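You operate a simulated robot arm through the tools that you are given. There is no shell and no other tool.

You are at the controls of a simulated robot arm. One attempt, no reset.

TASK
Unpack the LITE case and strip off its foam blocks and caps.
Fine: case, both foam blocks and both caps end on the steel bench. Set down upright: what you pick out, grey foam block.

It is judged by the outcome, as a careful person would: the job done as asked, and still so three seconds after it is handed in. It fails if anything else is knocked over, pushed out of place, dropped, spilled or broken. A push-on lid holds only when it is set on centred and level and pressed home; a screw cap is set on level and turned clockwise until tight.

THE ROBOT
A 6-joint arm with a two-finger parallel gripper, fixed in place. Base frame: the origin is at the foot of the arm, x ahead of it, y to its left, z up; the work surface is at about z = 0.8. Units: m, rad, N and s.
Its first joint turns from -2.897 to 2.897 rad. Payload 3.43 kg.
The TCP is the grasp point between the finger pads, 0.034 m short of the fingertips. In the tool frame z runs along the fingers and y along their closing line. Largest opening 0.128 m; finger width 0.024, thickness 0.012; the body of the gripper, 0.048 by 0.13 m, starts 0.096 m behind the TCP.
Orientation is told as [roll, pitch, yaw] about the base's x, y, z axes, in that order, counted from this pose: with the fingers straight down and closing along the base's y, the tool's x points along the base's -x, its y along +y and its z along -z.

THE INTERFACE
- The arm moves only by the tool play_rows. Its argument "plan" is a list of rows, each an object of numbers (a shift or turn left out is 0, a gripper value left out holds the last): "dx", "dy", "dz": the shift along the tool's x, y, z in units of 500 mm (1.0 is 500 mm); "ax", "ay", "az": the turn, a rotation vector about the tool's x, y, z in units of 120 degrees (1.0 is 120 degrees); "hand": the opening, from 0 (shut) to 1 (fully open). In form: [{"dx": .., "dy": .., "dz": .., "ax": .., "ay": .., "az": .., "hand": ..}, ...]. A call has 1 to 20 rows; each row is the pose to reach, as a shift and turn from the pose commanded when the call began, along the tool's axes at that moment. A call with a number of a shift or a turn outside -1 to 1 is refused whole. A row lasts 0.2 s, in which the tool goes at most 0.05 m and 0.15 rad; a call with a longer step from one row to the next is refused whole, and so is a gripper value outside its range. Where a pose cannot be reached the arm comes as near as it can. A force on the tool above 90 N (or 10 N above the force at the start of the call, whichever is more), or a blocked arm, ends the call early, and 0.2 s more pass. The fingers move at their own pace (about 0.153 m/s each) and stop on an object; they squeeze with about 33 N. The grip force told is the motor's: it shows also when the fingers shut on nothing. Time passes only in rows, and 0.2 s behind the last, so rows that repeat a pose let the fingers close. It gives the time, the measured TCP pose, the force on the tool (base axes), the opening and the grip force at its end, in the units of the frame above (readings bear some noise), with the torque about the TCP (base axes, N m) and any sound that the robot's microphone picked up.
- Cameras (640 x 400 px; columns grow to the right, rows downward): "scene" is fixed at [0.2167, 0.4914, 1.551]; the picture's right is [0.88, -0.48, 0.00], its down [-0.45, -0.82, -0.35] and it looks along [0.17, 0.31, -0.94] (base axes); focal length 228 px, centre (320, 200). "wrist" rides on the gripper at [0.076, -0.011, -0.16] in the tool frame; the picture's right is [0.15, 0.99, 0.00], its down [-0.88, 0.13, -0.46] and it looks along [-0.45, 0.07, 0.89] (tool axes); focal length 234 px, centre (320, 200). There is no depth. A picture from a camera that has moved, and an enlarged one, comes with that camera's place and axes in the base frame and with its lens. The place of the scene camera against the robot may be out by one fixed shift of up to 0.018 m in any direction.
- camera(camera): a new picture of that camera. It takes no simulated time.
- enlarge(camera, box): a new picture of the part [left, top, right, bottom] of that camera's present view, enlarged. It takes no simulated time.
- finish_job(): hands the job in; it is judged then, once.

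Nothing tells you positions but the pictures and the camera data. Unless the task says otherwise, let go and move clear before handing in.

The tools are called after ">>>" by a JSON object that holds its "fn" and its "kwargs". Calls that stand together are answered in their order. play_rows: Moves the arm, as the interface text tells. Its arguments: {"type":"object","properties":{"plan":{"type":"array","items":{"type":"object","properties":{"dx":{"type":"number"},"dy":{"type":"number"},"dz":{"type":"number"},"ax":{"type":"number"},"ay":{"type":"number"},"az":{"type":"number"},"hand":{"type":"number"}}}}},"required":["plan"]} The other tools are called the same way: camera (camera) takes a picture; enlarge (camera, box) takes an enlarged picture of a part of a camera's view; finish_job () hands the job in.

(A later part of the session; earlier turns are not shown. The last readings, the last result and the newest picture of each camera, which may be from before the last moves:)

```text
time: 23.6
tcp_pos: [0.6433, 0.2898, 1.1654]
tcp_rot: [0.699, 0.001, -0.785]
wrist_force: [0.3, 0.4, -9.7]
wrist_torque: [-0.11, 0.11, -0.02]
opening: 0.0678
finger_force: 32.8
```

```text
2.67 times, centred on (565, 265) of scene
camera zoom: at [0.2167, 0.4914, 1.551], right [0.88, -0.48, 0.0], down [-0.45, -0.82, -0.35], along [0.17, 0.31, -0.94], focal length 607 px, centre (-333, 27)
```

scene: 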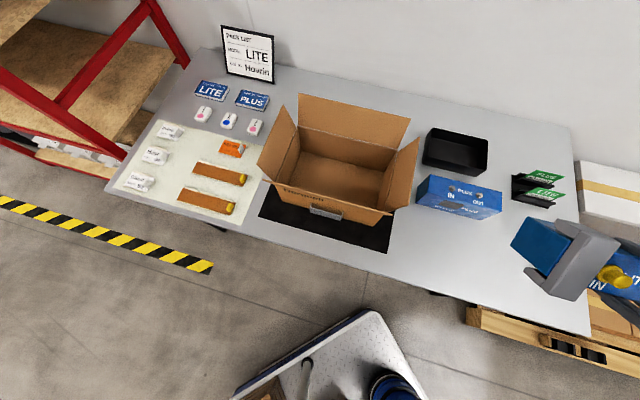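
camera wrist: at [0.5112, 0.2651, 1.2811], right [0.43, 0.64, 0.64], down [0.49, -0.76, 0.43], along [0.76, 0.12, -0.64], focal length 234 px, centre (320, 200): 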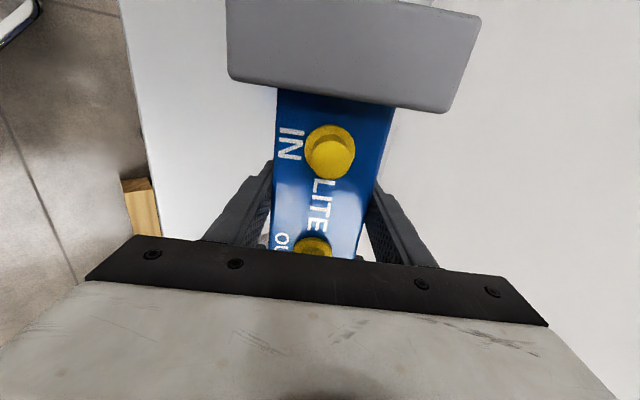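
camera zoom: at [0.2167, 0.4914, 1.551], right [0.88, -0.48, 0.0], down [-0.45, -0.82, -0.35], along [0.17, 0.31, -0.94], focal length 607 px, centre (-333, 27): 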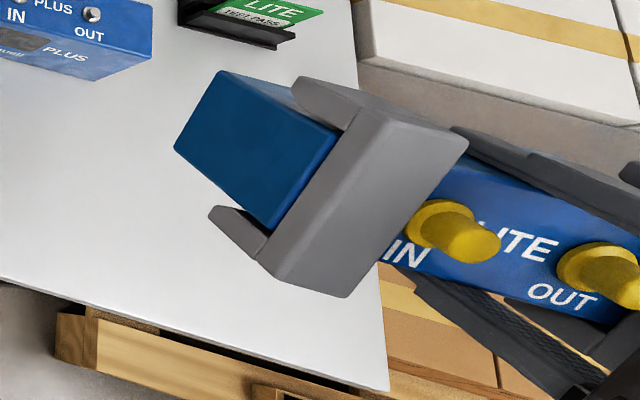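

The foam blocks are U-shaped saddles sitting over the case (they lift straight up), and the case end shows through. I now level the tool and bring the case over the free steel at n≈0.70, s≈0.30.

>>> {"fn": "play_rows", "kwargs": {"plan": [{"dx": -0.0125, "dy": -0.0108, "dz": 0.0285, "ax": 0.0417, "hand": 0}, {"dx": -0.025, "dy": -0.0217, "dz": 0.0569, "ax": 0.0833, "hand": 0}, {"dx": -0.0375, "dy": -0.0325, "dz": 0.0854, "ax": 0.125, "hand": 0}, {"dx": -0.05, "dy": -0.0433, "dz": 0.1138, "ax": 0.1667, "hand": 0}, {"dx": -0.0625, "dy": -0.0541, "dz": 0.1423, "ax": 0.2083, "hand": 0}, {"dx": -0.075, "dy": -0.065, "dz": 0.1707, "ax": 0.25, "hand": 0}, {"dx": -0.0875, "dy": -0.0758, "dz": 0.1992, "ax": 0.2917, "hand": 0}, {"dx": -0.1, "dy": -0.0866, "dz": 0.2276, "ax": 0.3333, "hand": 0}, {"dx": -0.1, "dy": -0.0866, "dz": 0.2276, "ax": 0.3333, "hand": 0}]}}

>>> {"fn": "camera", "kwargs": {"camera": "scene"}}

>>> {"fn": "camera", "kwargs": {"camera": "wrist"}}

```text
time: 25.6
tcp_pos: [0.7077, 0.2807, 1.0504]
tcp_rot: [-0.002, 0.001, -0.785]
wrist_force: [-1.4, 0.6, -8.1]
wrist_torque: [0.01, 0.0, -0.01]
opening: 0.068
finger_force: 32.6
```

```text
taken
```

scene: 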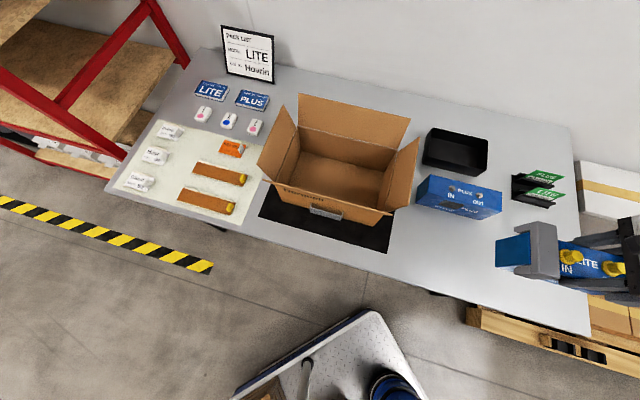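

```text
taken
camera wrist: at [0.6458, 0.3276, 1.21], right [0.6, 0.8, 0.0], down [0.71, -0.53, 0.46], along [0.37, -0.27, -0.89], focal length 234 px, centre (320, 200)
```

wrist: 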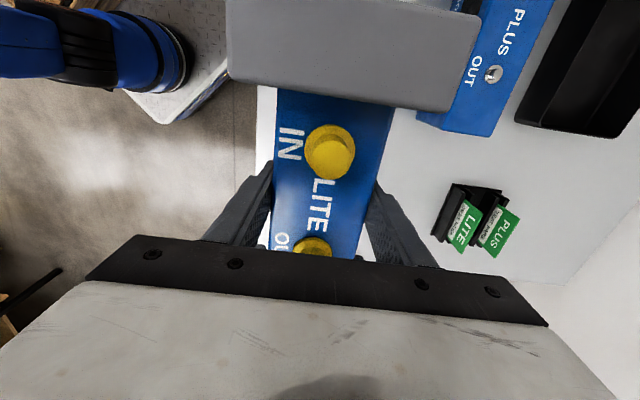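

Level above the free area at n≈0.70, s≈0.30. I lower the case to just above the bench.

>>> {"fn": "play_rows", "kwargs": {"plan": [{"dz": 0.05, "hand": 0}, {"dz": 0.11, "hand": 0}, {"dz": 0.17, "hand": 0}, {"dz": 0.23, "hand": 0}, {"dz": 0.27, "hand": 0}, {"dz": 0.3, "hand": 0}, {"dz": 0.316, "hand": 0}, {"dz": 0.316, "hand": 0}]}}

>>> {"fn": "enlarge", "kwargs": {"camera": "scene", "box": [400, 160, 620, 340]}}

```text
time: 27.4
tcp_pos: [0.7069, 0.2836, 0.8927]
tcp_rot: [0.0, 0.0, -0.785]
wrist_force: [0.5, -0.1, -9.5]
wrist_torque: [0.01, -0.02, 0.02]
opening: 0.0677
finger_force: 32.3
```

```text
2.22 times, centred on (510, 250) of scene
camera zoom: at [0.2167, 0.4914, 1.551], right [0.88, -0.48, 0.0], down [-0.45, -0.82, -0.35], along [0.17, 0.31, -0.94], focal length 506 px, centre (-102, 89)
```

zoom: 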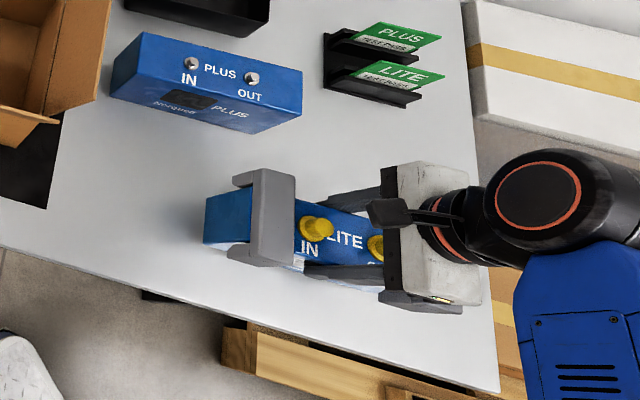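

Now about 1 cm above the bench. I lower in 2 mm rows until I feel contact.

>>> {"fn": "play_rows", "kwargs": {"plan": [{"dz": 0.004, "hand": 0}, {"dz": 0.008, "hand": 0}, {"dz": 0.012, "hand": 0}, {"dz": 0.015, "hand": 0}, {"dz": 0.015, "hand": 0}]}}

```text
time: 28.6
tcp_pos: [0.7066, 0.2818, 0.8853]
tcp_rot: [-0.001, 0.0, -0.786]
wrist_force: [0.5, -0.2, -8.5]
wrist_torque: [0.01, 0.03, -0.06]
opening: 0.0676
finger_force: 33.1
```

>>> {"fn": "play_rows", "kwargs": {"plan": [{"dz": 0.002, "hand": 0}, {"dz": 0.004, "hand": 0}, {"dz": 0.006, "hand": 0}, {"dz": 0.006, "hand": 0}]}}

```text
time: 29.6
tcp_pos: [0.708, 0.2828, 0.8815]
tcp_rot: [0.0, -0.001, -0.787]
wrist_force: [-0.7, -0.2, -9.1]
wrist_torque: [0.04, -0.03, -0.01]
opening: 0.0679
finger_force: 31.8
```

No contact yet; I continue in 1 mm steps.

>>> {"fn": "play_rows", "kwargs": {"plan": [{"dz": 0.002, "hand": 0}, {"dz": 0.004, "hand": 0}, {"dz": 0.004, "hand": 0}]}}

>>> {"fn": "enlarge", "kwargs": {"camera": "scene", "box": [470, 210, 560, 300]}}

```text
time: 30.4
tcp_pos: [0.7078, 0.2825, 0.8809]
tcp_rot: [-0.001, 0.0, -0.785]
wrist_force: [-0.9, -2.8, 4.5]
wrist_torque: [0.25, 1.22, 0.28]
opening: 0.0681
finger_force: 33.1
```

```text
4.44 times, centred on (515, 255) of scene
camera zoom: at [0.2167, 0.4914, 1.551], right [0.88, -0.48, 0.0], down [-0.45, -0.82, -0.35], along [0.17, 0.31, -0.94], focal length 1012 px, centre (-547, -44)
```

zoom: 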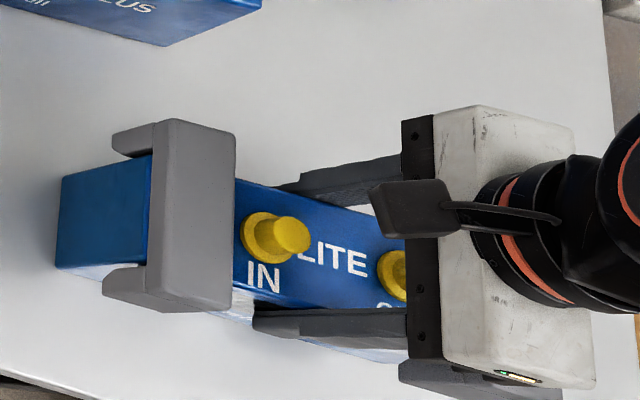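

Contact: the case is standing on the bench. I open the fingers to release it and rise.

>>> {"fn": "play_rows", "kwargs": {"plan": [{"hand": 0.6}, {"hand": 0.7}, {"hand": 0.7}, {"dz": -0.03, "hand": 0.7}, {"dz": -0.08, "hand": 0.7}, {"dz": -0.14, "hand": 0.7}, {"dz": -0.18, "hand": 0.7}, {"dz": -0.18, "hand": 0.7}]}}

>>> {"fn": "camera", "kwargs": {"camera": "wrist"}}

>>> {"fn": "enlarge", "kwargs": {"camera": "scene", "box": [400, 160, 620, 340]}}

```text
time: 32.2
tcp_pos: [0.7069, 0.2811, 0.9699]
tcp_rot: [0.001, -0.001, -0.786]
wrist_force: [0.4, -0.6, 0.2]
wrist_torque: [-0.03, -0.02, -0.03]
opening: 0.0895
finger_force: 0.1
```

```text
taken
camera wrist: at [0.6464, 0.3283, 1.1299], right [0.6, 0.8, 0.0], down [0.71, -0.53, 0.46], along [0.37, -0.27, -0.89], focal length 234 px, centre (320, 200)
```

wrist: 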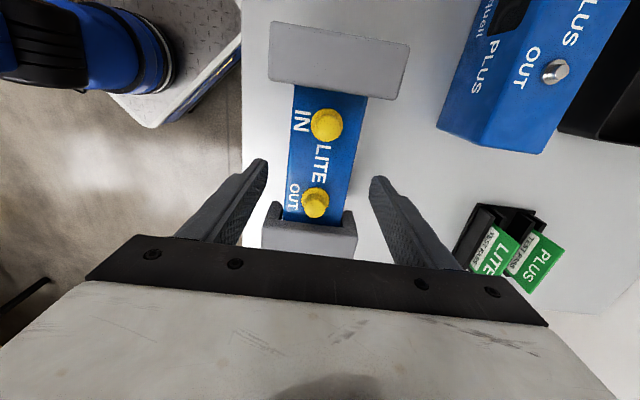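

```text
2.22 times, centred on (510, 250) of scene
camera zoom: at [0.2167, 0.4914, 1.551], right [0.88, -0.48, 0.0], down [-0.45, -0.82, -0.35], along [0.17, 0.31, -0.94], focal length 506 px, centre (-102, 89)
```

zoom: 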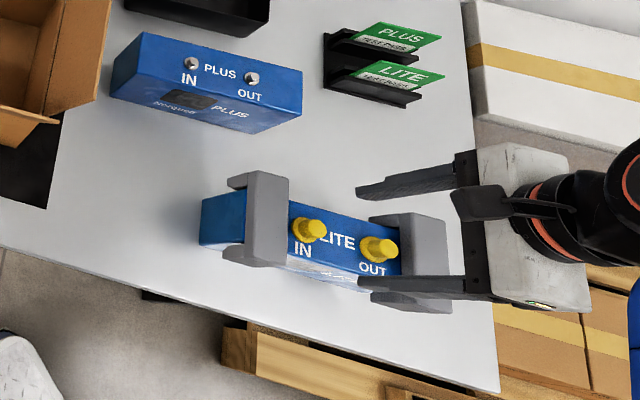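

The case stands upright on the steel with the carton untouched. Next the IN cap at about (n 0.700, s 0.258): I move over it with a narrow opening and descend so the pads take the stem.

>>> {"fn": "play_rows", "kwargs": {"plan": [{"dx": 0.045, "dy": 0.001, "hand": 0.4}, {"dx": 0.087, "dy": 0.003, "hand": 0.4}, {"dx": 0.087, "dy": 0.003, "hand": 0.4}]}}

>>> {"fn": "camera", "kwargs": {"camera": "wrist"}}

```text
time: 33.0
tcp_pos: [0.6792, 0.3128, 0.9714]
tcp_rot: [-0.001, 0.001, -0.786]
wrist_force: [0.0, 0.1, 0.8]
wrist_torque: [0.0, -0.02, -0.03]
opening: 0.0514
finger_force: 0.0
```

```text
taken
camera wrist: at [0.6179, 0.3597, 1.1304], right [0.6, 0.8, 0.0], down [0.71, -0.53, 0.46], along [0.37, -0.27, -0.89], focal length 234 px, centre (320, 200)
```

wrist: 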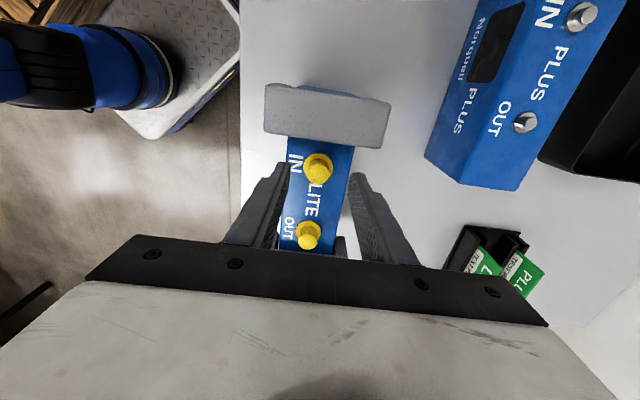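

Lined up exactly over the IN cap. I descend and close on it.

>>> {"fn": "play_rows", "kwargs": {"plan": [{"dz": 0.03, "hand": 0.4}, {"dz": 0.06, "hand": 0.4}, {"dz": 0.081, "hand": 0.4}, {"dz": 0.081, "hand": 0.4}, {"dz": 0.081, "hand": 0}, {"dz": 0.081, "hand": 0}, {"dz": 0.081, "hand": 0}]}}

>>> {"fn": "camera", "kwargs": {"camera": "wrist"}}

```text
time: 34.6
tcp_pos: [0.6757, 0.312, 0.9334]
tcp_rot: [0.004, -0.001, -0.783]
wrist_force: [-10.0, -14.1, 82.5]
wrist_torque: [-1.6, 1.56, 0.16]
opening: 0.0314
finger_force: 32.4
```

```text
taken
camera wrist: at [0.6137, 0.358, 1.0937], right [0.6, 0.8, 0.01], down [0.71, -0.53, 0.46], along [0.37, -0.27, -0.89], focal length 234 px, centre (320, 200)
```

wrist: 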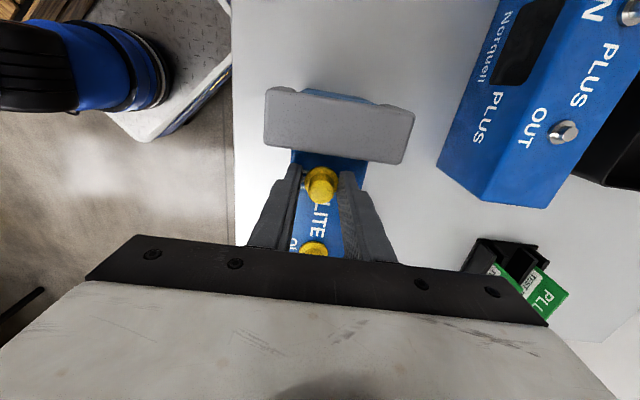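

The fingertips are resting on the case top (higher than I estimated, z≈0.899) and hold the cap by its flange. I relieve the pressure at once by rising a few millimetres.

>>> {"fn": "play_rows", "kwargs": {"plan": [{"dz": -0.005, "hand": 0}, {"dz": -0.01, "hand": 0}, {"dz": -0.01, "hand": 0}]}}

>>> {"fn": "camera", "kwargs": {"camera": "wrist"}}

>>> {"fn": "enlarge", "kwargs": {"camera": "scene", "box": [450, 200, 580, 310]}}

```text
time: 35.4
tcp_pos: [0.6769, 0.3138, 0.9343]
tcp_rot: [-0.003, -0.001, -0.785]
wrist_force: [1.7, -0.9, 25.2]
wrist_torque: [0.06, -0.14, -0.08]
opening: 0.0272
finger_force: 33.1
```

```text
taken
camera wrist: at [0.6158, 0.3603, 1.0939], right [0.6, 0.8, 0.0], down [0.71, -0.53, 0.46], along [0.37, -0.27, -0.89], focal length 234 px, centre (320, 200)
```

wrist: 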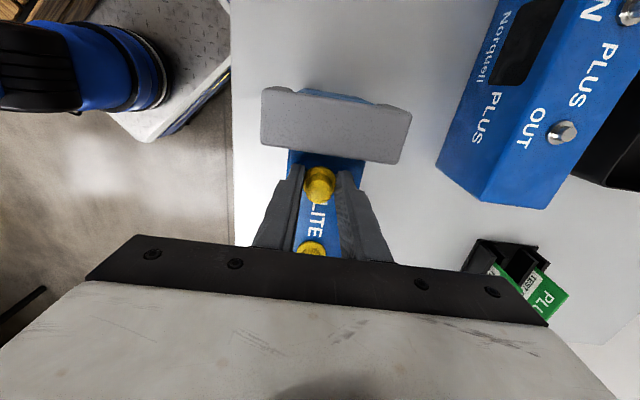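

```text
3.64 times, centred on (515, 255) of scene
camera zoom: at [0.2167, 0.4914, 1.551], right [0.88, -0.48, 0.0], down [-0.45, -0.82, -0.35], along [0.17, 0.31, -0.94], focal length 828 px, centre (-389, 0)
```

zoom: 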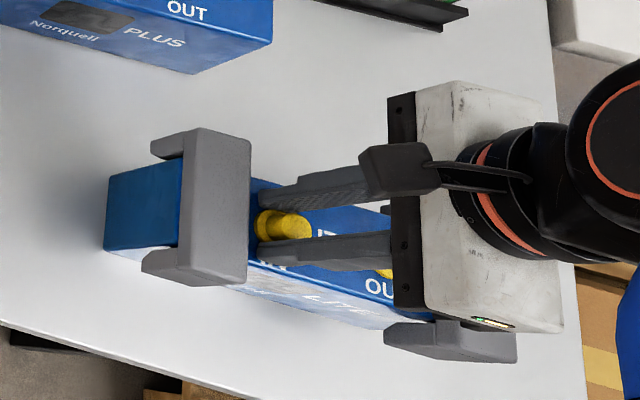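

>>> {"fn": "play_rows", "kwargs": {"plan": [{"dz": -0.004, "hand": 0}, {"dz": -0.004, "hand": 0}]}}

>>> {"fn": "enlarge", "kwargs": {"camera": "wrist", "box": [240, 120, 400, 260]}}

```text
time: 36.0
tcp_pos: [0.6761, 0.3138, 0.9355]
tcp_rot: [-0.002, 0.001, -0.784]
wrist_force: [-0.1, -0.3, -0.1]
wrist_torque: [0.02, 0.0, 0.02]
opening: 0.0268
finger_force: 33.3
```

```text
2.86 times, centred on (320, 190) of wrist
camera zoom: at [0.616, 0.3603, 1.0961], right [0.6, 0.8, 0.0], down [0.72, -0.53, 0.46], along [0.36, -0.27, -0.89], focal length 669 px, centre (320, 229)
```

zoom: 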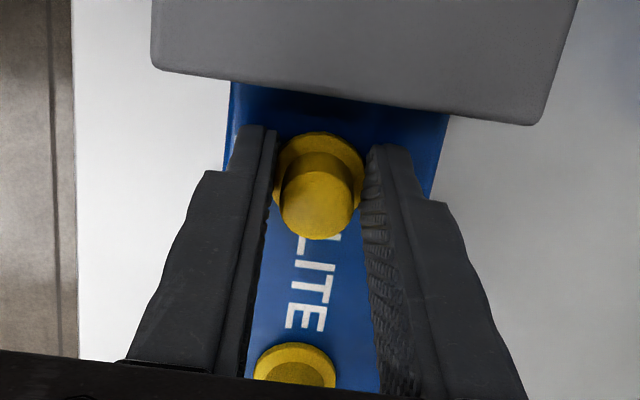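

Force is back to zero and the fingers hold the cap by its flange. I pull straight up a little and check whether the case stays down.

>>> {"fn": "play_rows", "kwargs": {"plan": [{"dz": -0.004, "hand": 0}, {"dz": -0.008, "hand": 0}, {"dz": -0.012, "hand": 0}, {"dz": -0.012, "hand": 0}]}}

>>> {"fn": "enlarge", "kwargs": {"camera": "wrist", "box": [240, 120, 400, 260]}}

>>> {"fn": "enlarge", "kwargs": {"camera": "scene", "box": [450, 200, 580, 310]}}

```text
time: 37.0
tcp_pos: [0.677, 0.314, 0.9416]
tcp_rot: [-0.001, 0.0, -0.784]
wrist_force: [-0.4, 0.0, -0.9]
wrist_torque: [0.01, 0.0, 0.0]
opening: 0.0268
finger_force: 33.1
```

```text
2.86 times, centred on (320, 190) of wrist
camera zoom: at [0.6159, 0.3606, 1.1016], right [0.6, 0.8, 0.0], down [0.71, -0.53, 0.46], along [0.37, -0.27, -0.89], focal length 669 px, centre (320, 229)
```

zoom: 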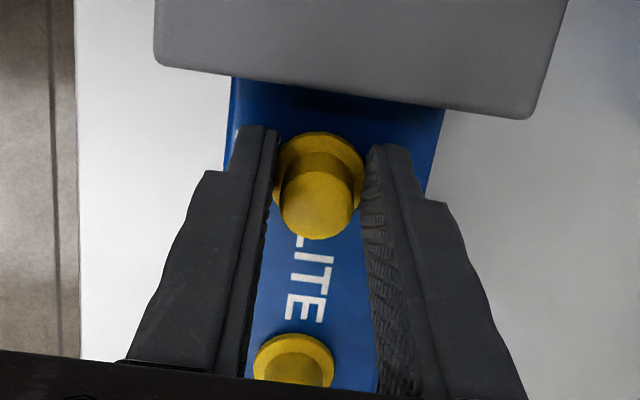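

```text
3.64 times, centred on (515, 255) of scene
camera zoom: at [0.2167, 0.4914, 1.551], right [0.88, -0.48, 0.0], down [-0.45, -0.82, -0.35], along [0.17, 0.31, -0.94], focal length 828 px, centre (-389, 0)
```

zoom: 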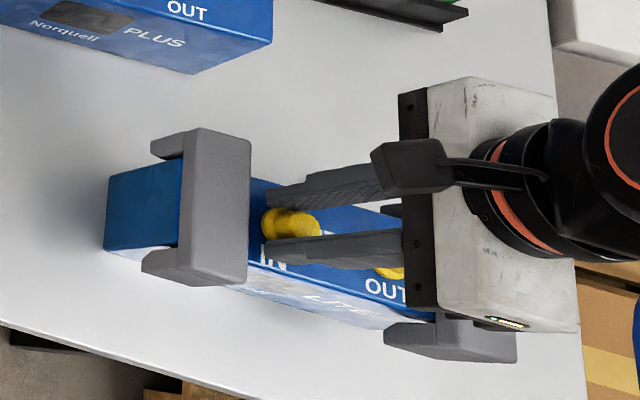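

The cap lifts off freely with the case staying put. I raise it, carry it left over the foam, and bring it down over clear steel at about s=0.07.

>>> {"fn": "play_rows", "kwargs": {"plan": [{"dz": -0.06, "hand": 0}, {"dz": -0.13, "hand": 0}, {"dz": -0.14, "dx": 0.06, "hand": 0}, {"dz": -0.14, "dx": 0.14, "dy": -0.01, "hand": 0}, {"dz": -0.14, "dx": 0.22, "dy": -0.02, "hand": 0}, {"dz": -0.14, "dx": 0.3, "dy": -0.03, "hand": 0}, {"dz": -0.14, "dx": 0.373, "dy": -0.041, "hand": 0}, {"dz": -0.06, "dx": 0.373, "dy": -0.041, "hand": 0}, {"dz": 0.02, "dx": 0.373, "dy": -0.041, "hand": 0}, {"dz": 0.1, "dx": 0.373, "dy": -0.041, "hand": 0}, {"dz": 0.16, "dx": 0.373, "dy": -0.041, "hand": 0}, {"dz": 0.183, "dx": 0.373, "dy": -0.041, "hand": 0}, {"dz": 0.183, "dx": 0.373, "dy": -0.041, "hand": 0}]}}

>>> {"fn": "camera", "kwargs": {"camera": "wrist"}}

>>> {"fn": "camera", "kwargs": {"camera": "scene"}}

```text
time: 39.8
tcp_pos: [0.5317, 0.4332, 0.8495]
tcp_rot: [0.0, 0.001, -0.785]
wrist_force: [-0.1, 0.0, 0.0]
wrist_torque: [0.01, 0.03, -0.02]
opening: 0.0267
finger_force: 33.0
```

```text
taken
camera wrist: at [0.471, 0.4791, 1.0097], right [0.6, 0.8, 0.0], down [0.71, -0.53, 0.46], along [0.37, -0.27, -0.89], focal length 234 px, centre (320, 200)
```

wrist: 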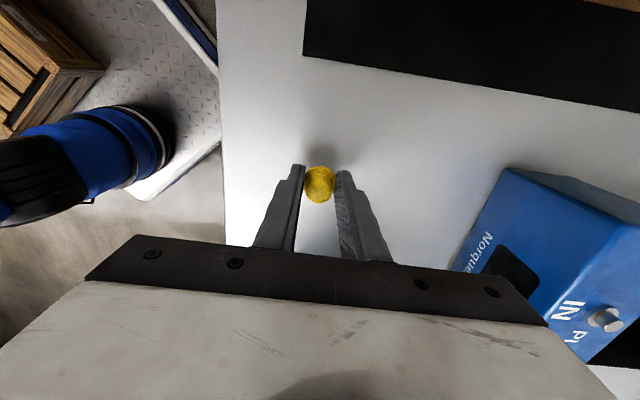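

```text
taken
```

scene: 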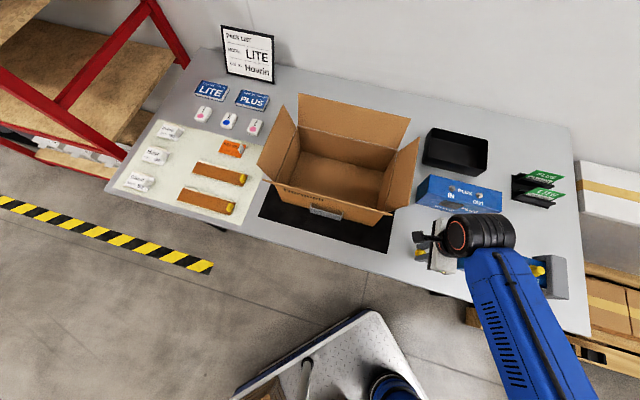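

The cap hangs over clear steel. I lower it gently to the surface.

>>> {"fn": "play_rows", "kwargs": {"plan": [{"dz": 0.006, "hand": 0}, {"dz": 0.012, "hand": 0}, {"dz": 0.017, "hand": 0}, {"dz": 0.021, "hand": 0}, {"dz": 0.021, "hand": 0}]}}

>>> {"fn": "enlarge", "kwargs": {"camera": "wrist", "box": [240, 120, 400, 260]}}

```text
time: 41.0
tcp_pos: [0.5309, 0.4315, 0.84]
tcp_rot: [0.0, 0.0, -0.785]
wrist_force: [0.6, -0.2, -1.0]
wrist_torque: [0.01, 0.01, -0.02]
opening: 0.0268
finger_force: 32.8
```

```text
2.86 times, centred on (320, 190) of wrist
camera zoom: at [0.4704, 0.4784, 0.9999], right [0.6, 0.8, 0.0], down [0.71, -0.53, 0.46], along [0.37, -0.27, -0.89], focal length 669 px, centre (320, 229)
```

zoom: 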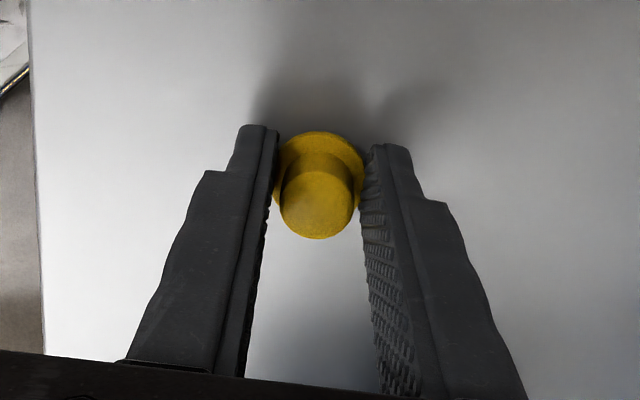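

>>> {"fn": "play_rows", "kwargs": {"plan": [{"dz": 0.002, "hand": 0}, {"dz": 0.004, "hand": 0}, {"dz": 0.006, "hand": 0}, {"dz": 0.006, "hand": 0}]}}

```text
time: 42.0
tcp_pos: [0.5326, 0.4321, 0.8367]
tcp_rot: [0.002, 0.001, -0.786]
wrist_force: [0.1, -0.4, 0.1]
wrist_torque: [0.0, -0.01, -0.03]
opening: 0.0267
finger_force: 32.6
```

>>> {"fn": "play_rows", "kwargs": {"plan": [{"dz": 0.002, "hand": 0}, {"dz": 0.003, "hand": 0}, {"dz": 0.003, "hand": 0}]}}

```text
time: 42.8
tcp_pos: [0.531, 0.4316, 0.836]
tcp_rot: [0.0, -0.001, -0.786]
wrist_force: [0.9, 0.3, -0.6]
wrist_torque: [0.01, 0.0, 0.02]
opening: 0.0267
finger_force: 33.2
```

>>> {"fn": "play_rows", "kwargs": {"plan": [{"dz": 0.001, "hand": 0}, {"dz": 0.002, "hand": 0}, {"dz": 0.002, "hand": 0}]}}

```text
time: 43.6
tcp_pos: [0.5315, 0.4314, 0.8345]
tcp_rot: [0.001, 0.0, -0.787]
wrist_force: [-0.5, -1.1, -0.4]
wrist_torque: [0.01, -0.01, 0.01]
opening: 0.0266
finger_force: 33.4
```

Within a fraction of a millimetre of the surface. I release the cap and rise.

>>> {"fn": "play_rows", "kwargs": {"plan": [{"hand": 0.25}, {"hand": 0.4}, {"hand": 0.4}, {"dz": -0.03, "hand": 0.4}, {"dz": -0.1, "hand": 0.4}, {"dz": -0.18, "hand": 0.4}, {"dz": -0.26, "hand": 0.4}, {"dz": -0.34, "hand": 0.4}, {"dz": -0.34, "hand": 0.4}]}}

>>> {"fn": "camera", "kwargs": {"camera": "wrist"}}

>>> {"fn": "camera", "kwargs": {"camera": "scene"}}

```text
time: 45.6
tcp_pos: [0.5292, 0.43, 1.0048]
tcp_rot: [-0.001, -0.001, -0.785]
wrist_force: [0.3, -0.1, 0.4]
wrist_torque: [-0.01, 0.0, 0.02]
opening: 0.0513
finger_force: 0.0
```

```text
taken
camera wrist: at [0.4693, 0.4771, 1.1644], right [0.6, 0.8, 0.0], down [0.71, -0.53, 0.46], along [0.37, -0.27, -0.89], focal length 234 px, centre (320, 200)
```

wrist: 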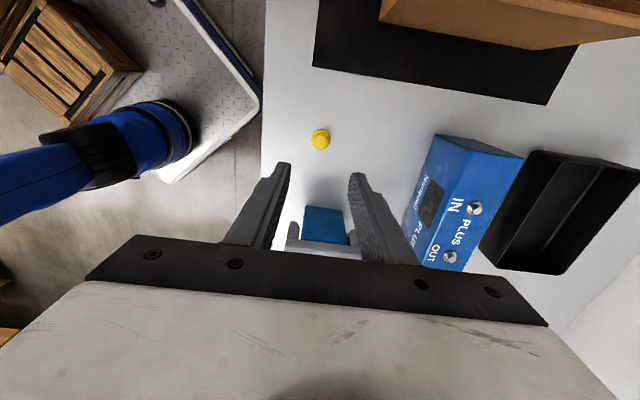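

```text
taken
```

scene: 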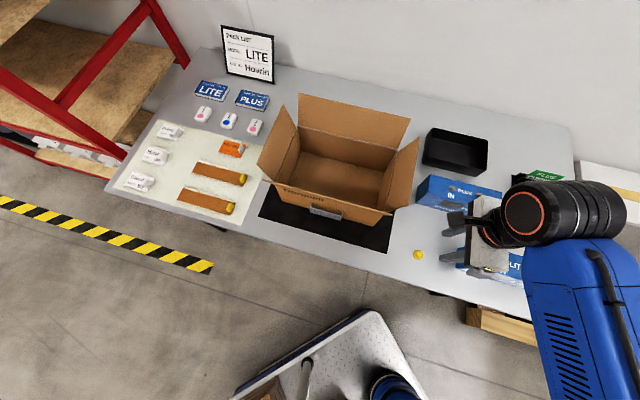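

The first cap stands on the steel. Now I go over the OUT cap and check alignment.

>>> {"fn": "play_rows", "kwargs": {"plan": [{"dx": -0.066, "dy": 0.005, "hand": 0.4}, {"dx": -0.133, "dy": 0.01, "hand": 0.4}, {"dx": -0.2, "dy": 0.016, "hand": 0.4}, {"dx": -0.266, "dy": 0.021, "hand": 0.4}, {"dx": -0.332, "dy": 0.026, "hand": 0.4}, {"dx": -0.4, "dy": 0.032, "hand": 0.4}, {"dx": -0.466, "dy": 0.037, "hand": 0.4}, {"dx": -0.531, "dy": 0.042, "hand": 0.4}, {"dx": -0.531, "dy": 0.042, "dz": 0.04, "hand": 0.4}, {"dx": -0.531, "dy": 0.042, "dz": 0.04, "hand": 0.4}]}}

>>> {"fn": "camera", "kwargs": {"camera": "wrist"}}

```text
time: 47.8
tcp_pos: [0.7328, 0.2591, 0.9861]
tcp_rot: [0.0, 0.0, -0.784]
wrist_force: [0.2, 1.0, -0.1]
wrist_torque: [-0.01, 0.03, -0.03]
opening: 0.0512
finger_force: 0.1
```

```text
taken
camera wrist: at [0.6728, 0.3049, 1.1456], right [0.6, 0.8, 0.0], down [0.71, -0.53, 0.46], along [0.37, -0.27, -0.89], focal length 234 px, centre (320, 200)
```

wrist: 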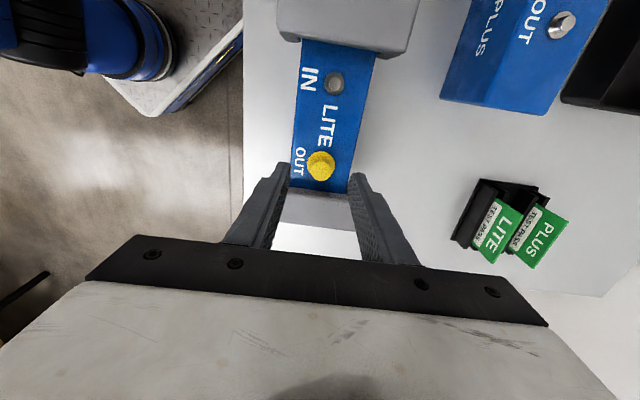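

Aligned over the OUT cap. I descend so the fingertips stay about 2 mm above the case top, then close.

>>> {"fn": "play_rows", "kwargs": {"plan": [{"dz": 0.04, "hand": 0.4}, {"dz": 0.075, "hand": 0.4}, {"dz": 0.09, "hand": 0.4}, {"dz": 0.096, "hand": 0.4}, {"dz": 0.096, "hand": 0.4}]}}

>>> {"fn": "enlarge", "kwargs": {"camera": "wrist", "box": [240, 120, 400, 260]}}

```text
time: 49.0
tcp_pos: [0.734, 0.2586, 0.9365]
tcp_rot: [0.001, 0.001, -0.786]
wrist_force: [-0.8, 0.1, 0.9]
wrist_torque: [-0.02, 0.04, -0.01]
opening: 0.0511
finger_force: 0.0
```

```text
2.86 times, centred on (320, 190) of wrist
camera zoom: at [0.6728, 0.3047, 1.0968], right [0.6, 0.8, 0.0], down [0.71, -0.53, 0.46], along [0.37, -0.27, -0.89], focal length 669 px, centre (320, 229)
```

zoom: 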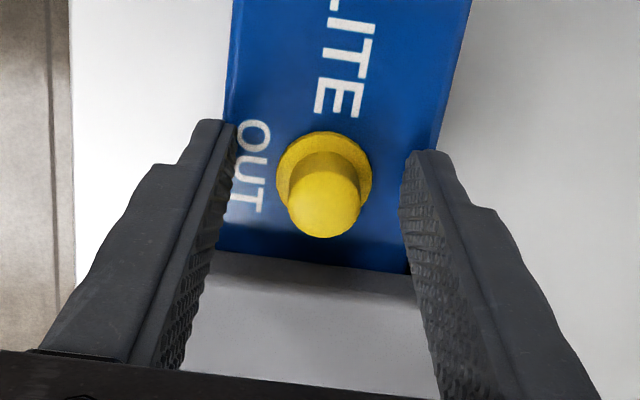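

>>> {"fn": "play_rows", "kwargs": {"plan": [{"hand": 0}, {"hand": 0}, {"hand": 0}]}}

>>> {"fn": "enlarge", "kwargs": {"camera": "wrist", "box": [240, 120, 400, 260]}}

```text
time: 49.8
tcp_pos: [0.7336, 0.2582, 0.9387]
tcp_rot: [0.002, 0.001, -0.786]
wrist_force: [2.9, 1.7, 11.3]
wrist_torque: [-0.03, -0.07, 0.01]
opening: 0.0175
finger_force: 32.5
```

```text
2.86 times, centred on (320, 190) of wrist
camera zoom: at [0.6726, 0.3046, 1.0974], right [0.6, 0.8, 0.0], down [0.71, -0.53, 0.46], along [0.37, -0.27, -0.89], focal length 669 px, centre (320, 229)
```

zoom: 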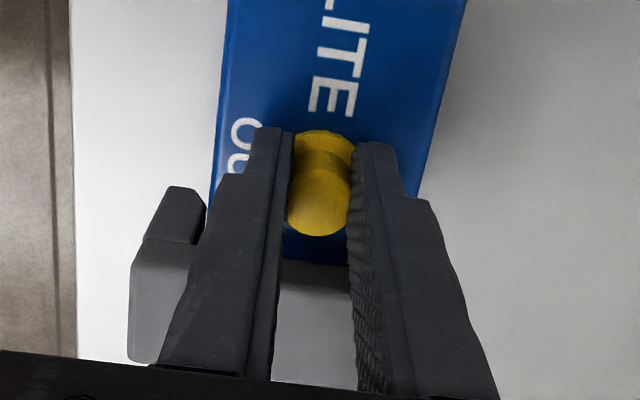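

The cap is held by its stem. I pull gently upward and watch the case.

>>> {"fn": "play_rows", "kwargs": {"plan": [{"dz": -0.004, "hand": 0}, {"dz": -0.008, "hand": 0}, {"dz": -0.012, "hand": 0}, {"dz": -0.018, "hand": 0}, {"dz": -0.018, "hand": 0}]}}

>>> {"fn": "enlarge", "kwargs": {"camera": "wrist", "box": [240, 120, 400, 260]}}

>>> {"fn": "enlarge", "kwargs": {"camera": "scene", "box": [450, 200, 580, 310]}}

```text
time: 51.0
tcp_pos: [0.7343, 0.2596, 0.9454]
tcp_rot: [0.0, -0.002, -0.785]
wrist_force: [0.3, -0.2, -0.4]
wrist_torque: [0.02, 0.03, 0.02]
opening: 0.0175
finger_force: 32.7
```

```text
2.86 times, centred on (320, 190) of wrist
camera zoom: at [0.6732, 0.3052, 1.1058], right [0.6, 0.8, 0.0], down [0.71, -0.53, 0.46], along [0.37, -0.27, -0.89], focal length 669 px, centre (320, 229)
```

zoom: 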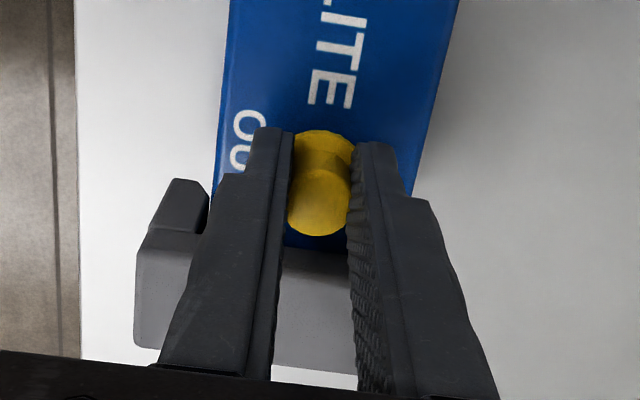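

```text
3.64 times, centred on (515, 255) of scene
camera zoom: at [0.2167, 0.4914, 1.551], right [0.88, -0.48, 0.0], down [-0.45, -0.82, -0.35], along [0.17, 0.31, -0.94], focal length 828 px, centre (-389, 0)
```

zoom: 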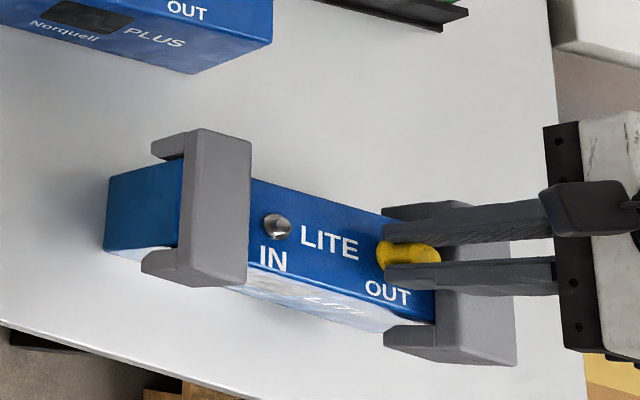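

The second cap is off and the case did not move. I carry it over to a clear spot at n≈0.76, s≈0.07.

>>> {"fn": "play_rows", "kwargs": {"plan": [{"dz": -0.06, "hand": 0}, {"dz": -0.13, "hand": 0}, {"dz": -0.14, "dx": 0.07, "hand": 0}, {"dz": -0.14, "dx": 0.15, "dy": 0.02, "hand": 0}, {"dz": -0.14, "dx": 0.23, "dy": 0.04, "hand": 0}, {"dz": -0.14, "dx": 0.31, "dy": 0.06, "hand": 0}, {"dz": -0.14, "dx": 0.39, "dy": 0.08, "hand": 0}, {"dz": -0.14, "dx": 0.47, "dy": 0.1, "hand": 0}, {"dz": -0.14, "dx": 0.531, "dy": 0.114, "hand": 0}, {"dz": -0.06, "dx": 0.531, "dy": 0.114, "hand": 0}, {"dz": 0.02, "dx": 0.531, "dy": 0.114, "hand": 0}, {"dz": 0.1, "dx": 0.531, "dy": 0.114, "hand": 0}, {"dz": 0.16, "dx": 0.531, "dy": 0.114, "hand": 0}, {"dz": 0.185, "dx": 0.531, "dy": 0.114, "hand": 0}, {"dz": 0.185, "dx": 0.531, "dy": 0.114, "hand": 0}]}}

>>> {"fn": "camera", "kwargs": {"camera": "wrist"}}

```text
time: 54.2
tcp_pos: [0.5882, 0.4883, 0.8527]
tcp_rot: [0.0, -0.001, -0.786]
wrist_force: [0.2, 0.3, 0.2]
wrist_torque: [0.01, 0.01, 0.01]
opening: 0.0177
finger_force: 32.7
```

```text
taken
camera wrist: at [0.5273, 0.5352, 1.0131], right [0.6, 0.8, 0.0], down [0.71, -0.53, 0.46], along [0.37, -0.27, -0.89], focal length 234 px, centre (320, 200)
```

wrist: 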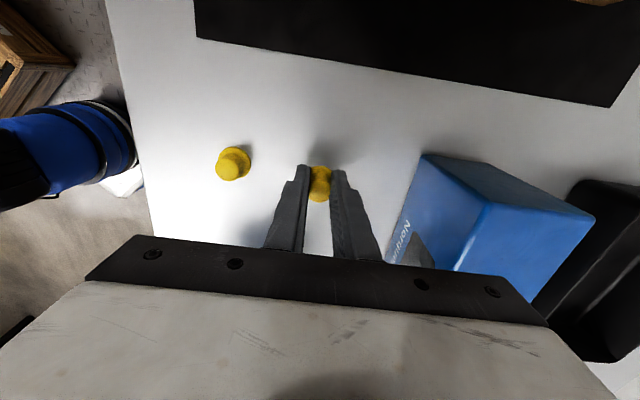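

>>> {"fn": "play_rows", "kwargs": {"plan": [{"dz": 0.008, "hand": 0}, {"dz": 0.016, "hand": 0}, {"dz": 0.022, "hand": 0}, {"dz": 0.026, "hand": 0}, {"dz": 0.026, "hand": 0}]}}

```text
time: 55.4
tcp_pos: [0.5867, 0.4876, 0.841]
tcp_rot: [0.001, -0.001, -0.786]
wrist_force: [0.2, -0.5, 0.2]
wrist_torque: [0.01, 0.03, 0.02]
opening: 0.0174
finger_force: 33.0
```

>>> {"fn": "play_rows", "kwargs": {"plan": [{"dz": 0.002, "hand": 0}, {"dz": 0.004, "hand": 0}, {"dz": 0.006, "hand": 0}, {"dz": 0.006, "hand": 0}]}}

```text
time: 56.4
tcp_pos: [0.5876, 0.4875, 0.8382]
tcp_rot: [0.001, 0.0, -0.786]
wrist_force: [-0.2, 0.5, 0.6]
wrist_torque: [0.03, -0.03, 0.01]
opening: 0.0177
finger_force: 33.1
```

>>> {"fn": "play_rows", "kwargs": {"plan": [{"dz": 0.002, "hand": 0}, {"dz": 0.003, "hand": 0}, {"dz": 0.003, "hand": 0}]}}

>>> {"fn": "enlarge", "kwargs": {"camera": "wrist", "box": [240, 120, 400, 260]}}

```text
time: 57.2
tcp_pos: [0.5879, 0.487, 0.8373]
tcp_rot: [-0.001, 0.0, -0.783]
wrist_force: [-1.6, -2.3, 7.1]
wrist_torque: [-0.06, 0.0, -0.04]
opening: 0.0174
finger_force: 33.2
```

```text
2.86 times, centred on (320, 190) of wrist
camera zoom: at [0.5259, 0.5335, 0.9965], right [0.6, 0.8, 0.0], down [0.71, -0.53, 0.46], along [0.37, -0.27, -0.89], focal length 669 px, centre (320, 229)
```

zoom: 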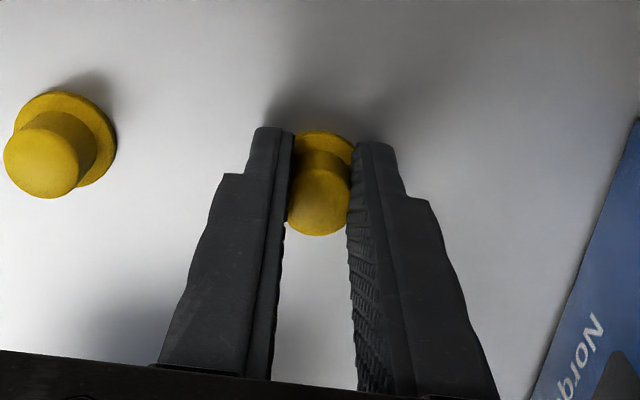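

Contact felt. I release the second cap and rise.

>>> {"fn": "play_rows", "kwargs": {"plan": [{"hand": 0.25}, {"hand": 0.35}, {"hand": 0.35}, {"dz": -0.03, "hand": 0.35}, {"dz": -0.1, "hand": 0.35}, {"dz": -0.18, "hand": 0.35}, {"dz": -0.26, "hand": 0.35}, {"dz": -0.34, "hand": 0.35}, {"dz": -0.38, "hand": 0.35}, {"dz": -0.38, "hand": 0.35}]}}

>>> {"fn": "camera", "kwargs": {"camera": "wrist"}}

>>> {"fn": "camera", "kwargs": {"camera": "scene"}}

```text
time: 59.4
tcp_pos: [0.586, 0.4851, 1.0253]
tcp_rot: [0.0, -0.001, -0.786]
wrist_force: [0.0, -0.7, 0.1]
wrist_torque: [0.0, 0.01, 0.03]
opening: 0.0446
finger_force: 0.0
```

```text
taken
camera wrist: at [0.5255, 0.5316, 1.1855], right [0.6, 0.8, 0.0], down [0.71, -0.53, 0.46], along [0.37, -0.27, -0.89], focal length 234 px, centre (320, 200)
```

wrist: 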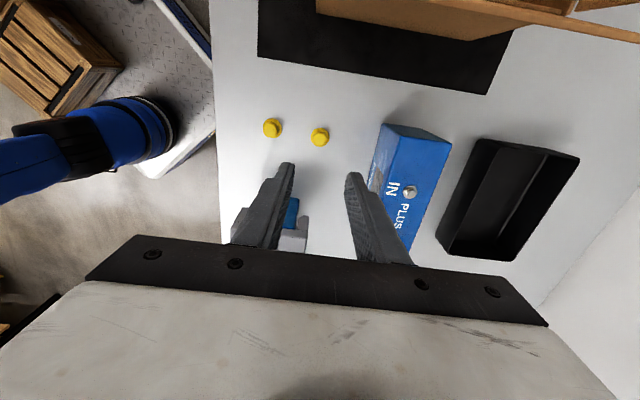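

```text
taken
```

scene: 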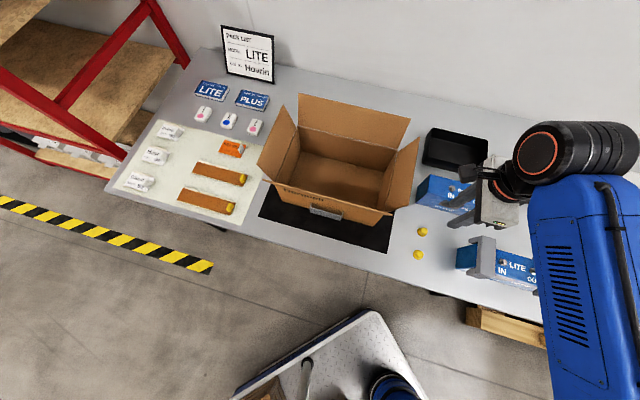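

Both caps stand on the steel. Next the IN-side foam block: I move above it with the hand fully open.

>>> {"fn": "play_rows", "kwargs": {"plan": [{"dx": -0.07, "dy": -0.03, "hand": 1}, {"dx": -0.14, "dy": -0.06, "hand": 1}, {"dx": -0.21, "dy": -0.09, "hand": 1}, {"dx": -0.288, "dy": -0.114, "hand": 1}, {"dx": -0.288, "dy": -0.114, "hand": 1}]}}

>>> {"fn": "camera", "kwargs": {"camera": "wrist"}}

>>> {"fn": "enlarge", "kwargs": {"camera": "scene", "box": [440, 200, 590, 310]}}

```text
time: 60.6
tcp_pos: [0.6486, 0.3432, 1.0256]
tcp_rot: [0.001, -0.001, -0.786]
wrist_force: [0.1, 0.4, 0.1]
wrist_torque: [0.01, 0.02, -0.02]
opening: 0.1279
finger_force: 0.0
```

```text
taken
camera wrist: at [0.5884, 0.3898, 1.1856], right [0.6, 0.8, 0.0], down [0.71, -0.53, 0.46], along [0.37, -0.27, -0.89], focal length 234 px, centre (320, 200)
```

wrist: 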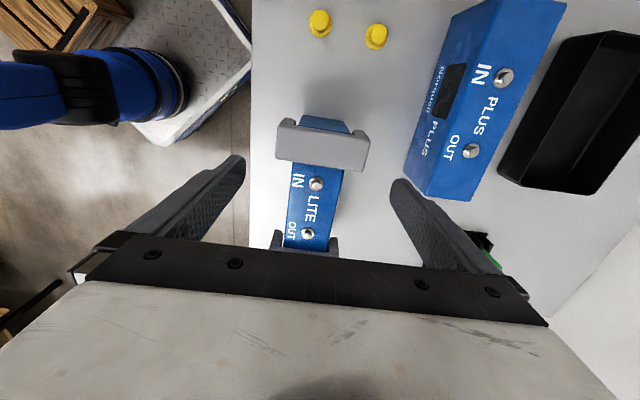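

```text
3.64 times, centred on (515, 255) of scene
camera zoom: at [0.2167, 0.4914, 1.551], right [0.88, -0.48, 0.0], down [-0.45, -0.82, -0.35], along [0.17, 0.31, -0.94], focal length 828 px, centre (-389, 0)
```

zoom: 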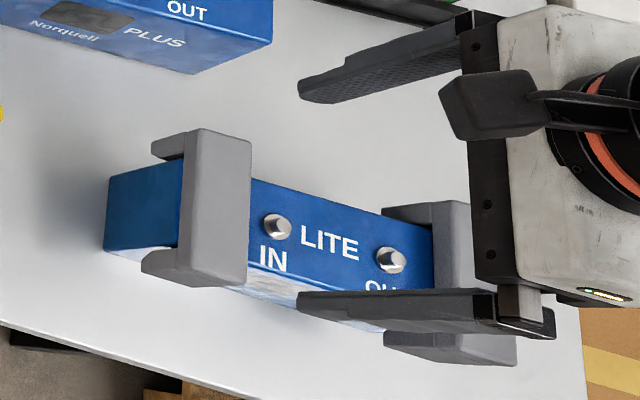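

>>> {"fn": "enlarge", "kwargs": {"camera": "wrist", "box": [250, 100, 390, 250]}}

```text
2.67 times, centred on (320, 175) of wrist
camera zoom: at [0.5884, 0.3898, 1.1856], right [0.6, 0.8, 0.0], down [0.71, -0.53, 0.46], along [0.37, -0.27, -0.89], focal length 624 px, centre (320, 267)
```

zoom: 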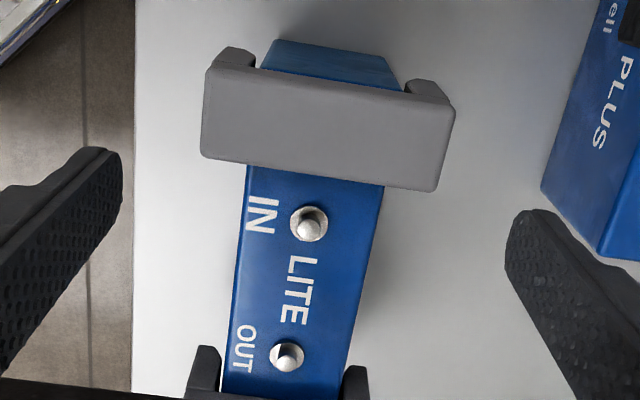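

The foam block spans about n 0.654–0.754, s 0.187–0.223. I centre on it and descend with the open fingers outside its legs.

>>> {"fn": "play_rows", "kwargs": {"plan": [{"dx": 0.022, "dy": 0.005, "dz": 0.03, "hand": 1}, {"dx": 0.022, "dy": 0.005, "dz": 0.08, "hand": 1}, {"dx": 0.022, "dy": 0.005, "dz": 0.12, "hand": 1}, {"dx": 0.022, "dy": 0.005, "dz": 0.12, "hand": 1}]}}

>>> {"fn": "camera", "kwargs": {"camera": "wrist"}}

```text
time: 61.6
tcp_pos: [0.6428, 0.3532, 0.9663]
tcp_rot: [0.001, 0.0, -0.786]
wrist_force: [0.3, -0.6, 0.6]
wrist_torque: [0.05, -0.04, -0.02]
opening: 0.1282
finger_force: 0.1
```

```text
taken
camera wrist: at [0.5812, 0.4, 1.1259], right [0.6, 0.8, 0.0], down [0.71, -0.53, 0.46], along [0.37, -0.27, -0.89], focal length 234 px, centre (320, 200)
```

wrist: 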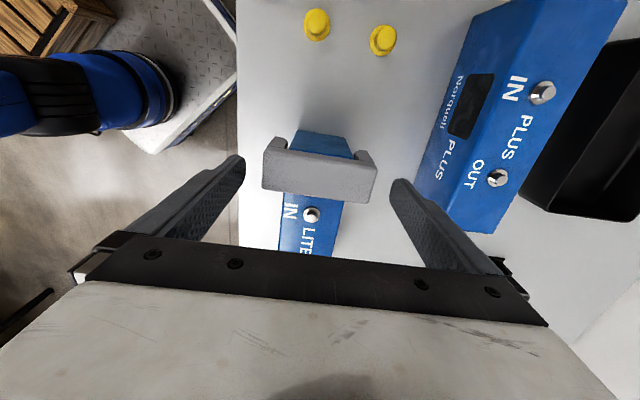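

Nicely centred. Down to grip height and close.

>>> {"fn": "play_rows", "kwargs": {"plan": [{"dz": 0.03, "hand": 1}, {"dz": 0.055, "hand": 1}, {"dz": 0.074, "hand": 1}, {"dz": 0.074, "hand": 1}, {"dz": 0.074, "hand": 0}, {"dz": 0.074, "hand": 0}, {"dz": 0.074, "hand": 0}]}}

>>> {"fn": "camera", "kwargs": {"camera": "wrist"}}

```text
time: 63.2
tcp_pos: [0.6419, 0.3549, 0.9273]
tcp_rot: [0.0, 0.0, -0.785]
wrist_force: [-1.2, -0.9, -2.6]
wrist_torque: [0.01, 0.06, -0.31]
opening: 0.1071
finger_force: 33.2
```

```text
taken
camera wrist: at [0.5813, 0.4008, 1.0882], right [0.6, 0.8, 0.0], down [0.71, -0.53, 0.46], along [0.37, -0.27, -0.89], focal length 234 px, centre (320, 200)
```

wrist: 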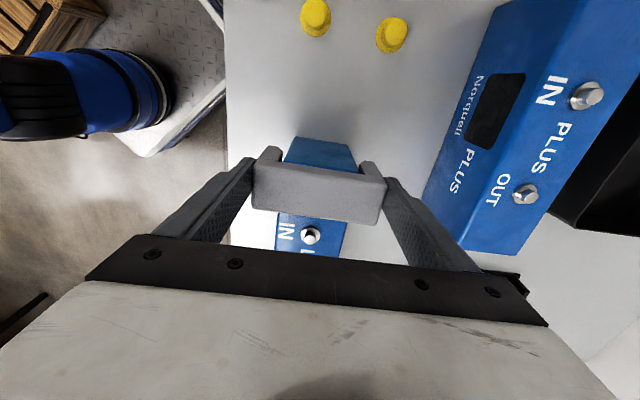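

Gripped (0.107 m). I lift slowly and check that the case stays down.

>>> {"fn": "play_rows", "kwargs": {"plan": [{"dz": -0.008, "hand": 0}, {"dz": -0.016, "hand": 0}, {"dz": -0.024, "hand": 0}, {"dz": -0.032, "hand": 0}, {"dz": -0.032, "hand": 0}]}}

>>> {"fn": "camera", "kwargs": {"camera": "wrist"}}

>>> {"fn": "enlarge", "kwargs": {"camera": "scene", "box": [440, 200, 590, 310]}}

```text
time: 64.4
tcp_pos: [0.6422, 0.3541, 0.945]
tcp_rot: [0.0, 0.0, -0.785]
wrist_force: [-0.1, -0.1, -0.2]
wrist_torque: [0.0, 0.0, -0.02]
opening: 0.107
finger_force: 32.9
```

```text
taken
camera wrist: at [0.5811, 0.3998, 1.1046], right [0.6, 0.8, 0.0], down [0.71, -0.53, 0.46], along [0.37, -0.27, -0.89], focal length 234 px, centre (320, 200)
```

wrist: 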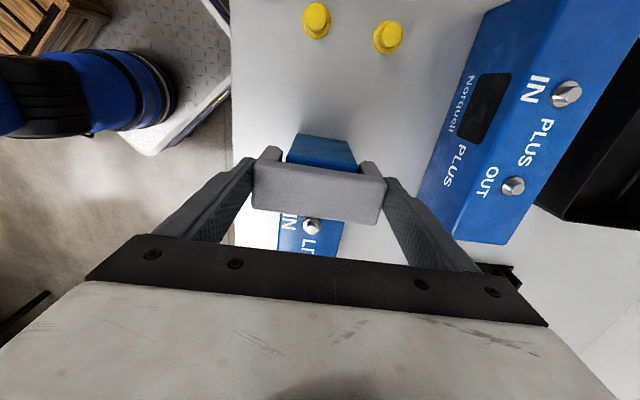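

```text
3.64 times, centred on (515, 255) of scene
camera zoom: at [0.2167, 0.4914, 1.551], right [0.88, -0.48, 0.0], down [-0.45, -0.82, -0.35], along [0.17, 0.31, -0.94], focal length 828 px, centre (-389, 0)
```

zoom: 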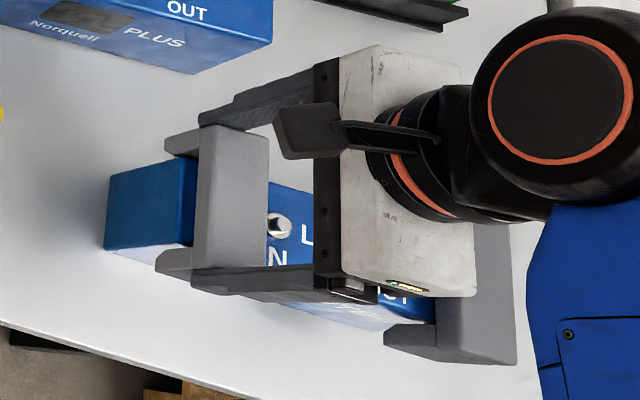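

The foam comes off cleanly with the case unmoved. I raise it clear, shift it left and lower it toward the steel at s≈0.132.

>>> {"fn": "play_rows", "kwargs": {"plan": [{"dz": -0.04, "hand": 0}, {"dz": -0.08, "hand": 0}, {"dz": -0.11, "hand": 0}, {"dz": -0.11, "dx": 0.05, "hand": 0}, {"dz": -0.11, "dx": 0.1, "hand": 0}, {"dz": -0.11, "dx": 0.143, "hand": 0}, {"dz": -0.05, "dx": 0.143, "hand": 0}, {"dz": 0.03, "dx": 0.143, "hand": 0}, {"dz": 0.1, "dx": 0.143, "hand": 0}, {"dz": 0.145, "dx": 0.143, "hand": 0}, {"dz": 0.145, "dx": 0.143, "hand": 0}]}}

>>> {"fn": "camera", "kwargs": {"camera": "wrist"}}

>>> {"fn": "enlarge", "kwargs": {"camera": "scene", "box": [390, 190, 540, 300]}}

```text
time: 66.8
tcp_pos: [0.5902, 0.4045, 0.8726]
tcp_rot: [0.0, 0.0, -0.785]
wrist_force: [0.3, -0.1, -0.3]
wrist_torque: [-0.05, 0.03, 0.0]
opening: 0.1071
finger_force: 33.1
```

```text
taken
camera wrist: at [0.5299, 0.4512, 1.0328], right [0.6, 0.8, 0.0], down [0.71, -0.53, 0.46], along [0.37, -0.27, -0.89], focal length 234 px, centre (320, 200)
```

wrist: 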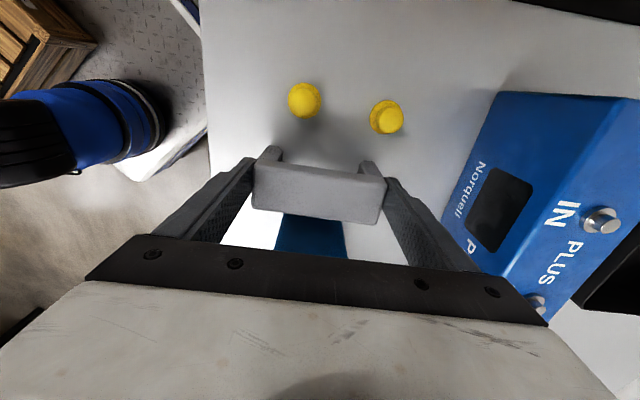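

```text
3.64 times, centred on (465, 245) of scene
camera zoom: at [0.2167, 0.4914, 1.551], right [0.88, -0.48, 0.0], down [-0.45, -0.82, -0.35], along [0.17, 0.31, -0.94], focal length 828 px, centre (-207, 36)
```

zoom: 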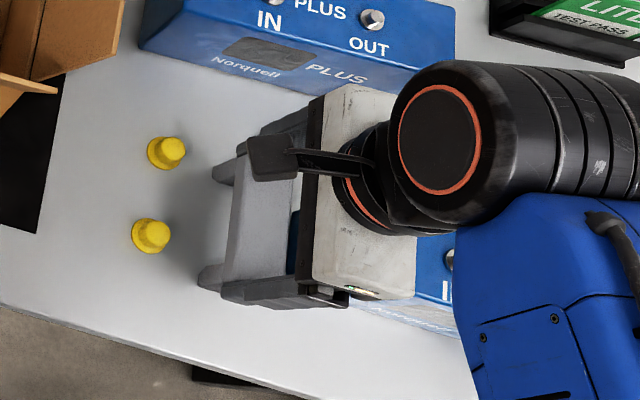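

>>> {"fn": "play_rows", "kwargs": {"plan": [{"dz": 0.005, "hand": 0}, {"dz": 0.01, "hand": 0}, {"dz": 0.014, "hand": 0}, {"dz": 0.018, "hand": 0}, {"dz": 0.018, "hand": 0}]}}

```text
time: 68.0
tcp_pos: [0.5917, 0.4038, 0.8656]
tcp_rot: [0.005, -0.001, -0.785]
wrist_force: [1.7, 4.2, 57.2]
wrist_torque: [0.2, -0.14, -0.08]
opening: 0.1077
finger_force: 33.3
```

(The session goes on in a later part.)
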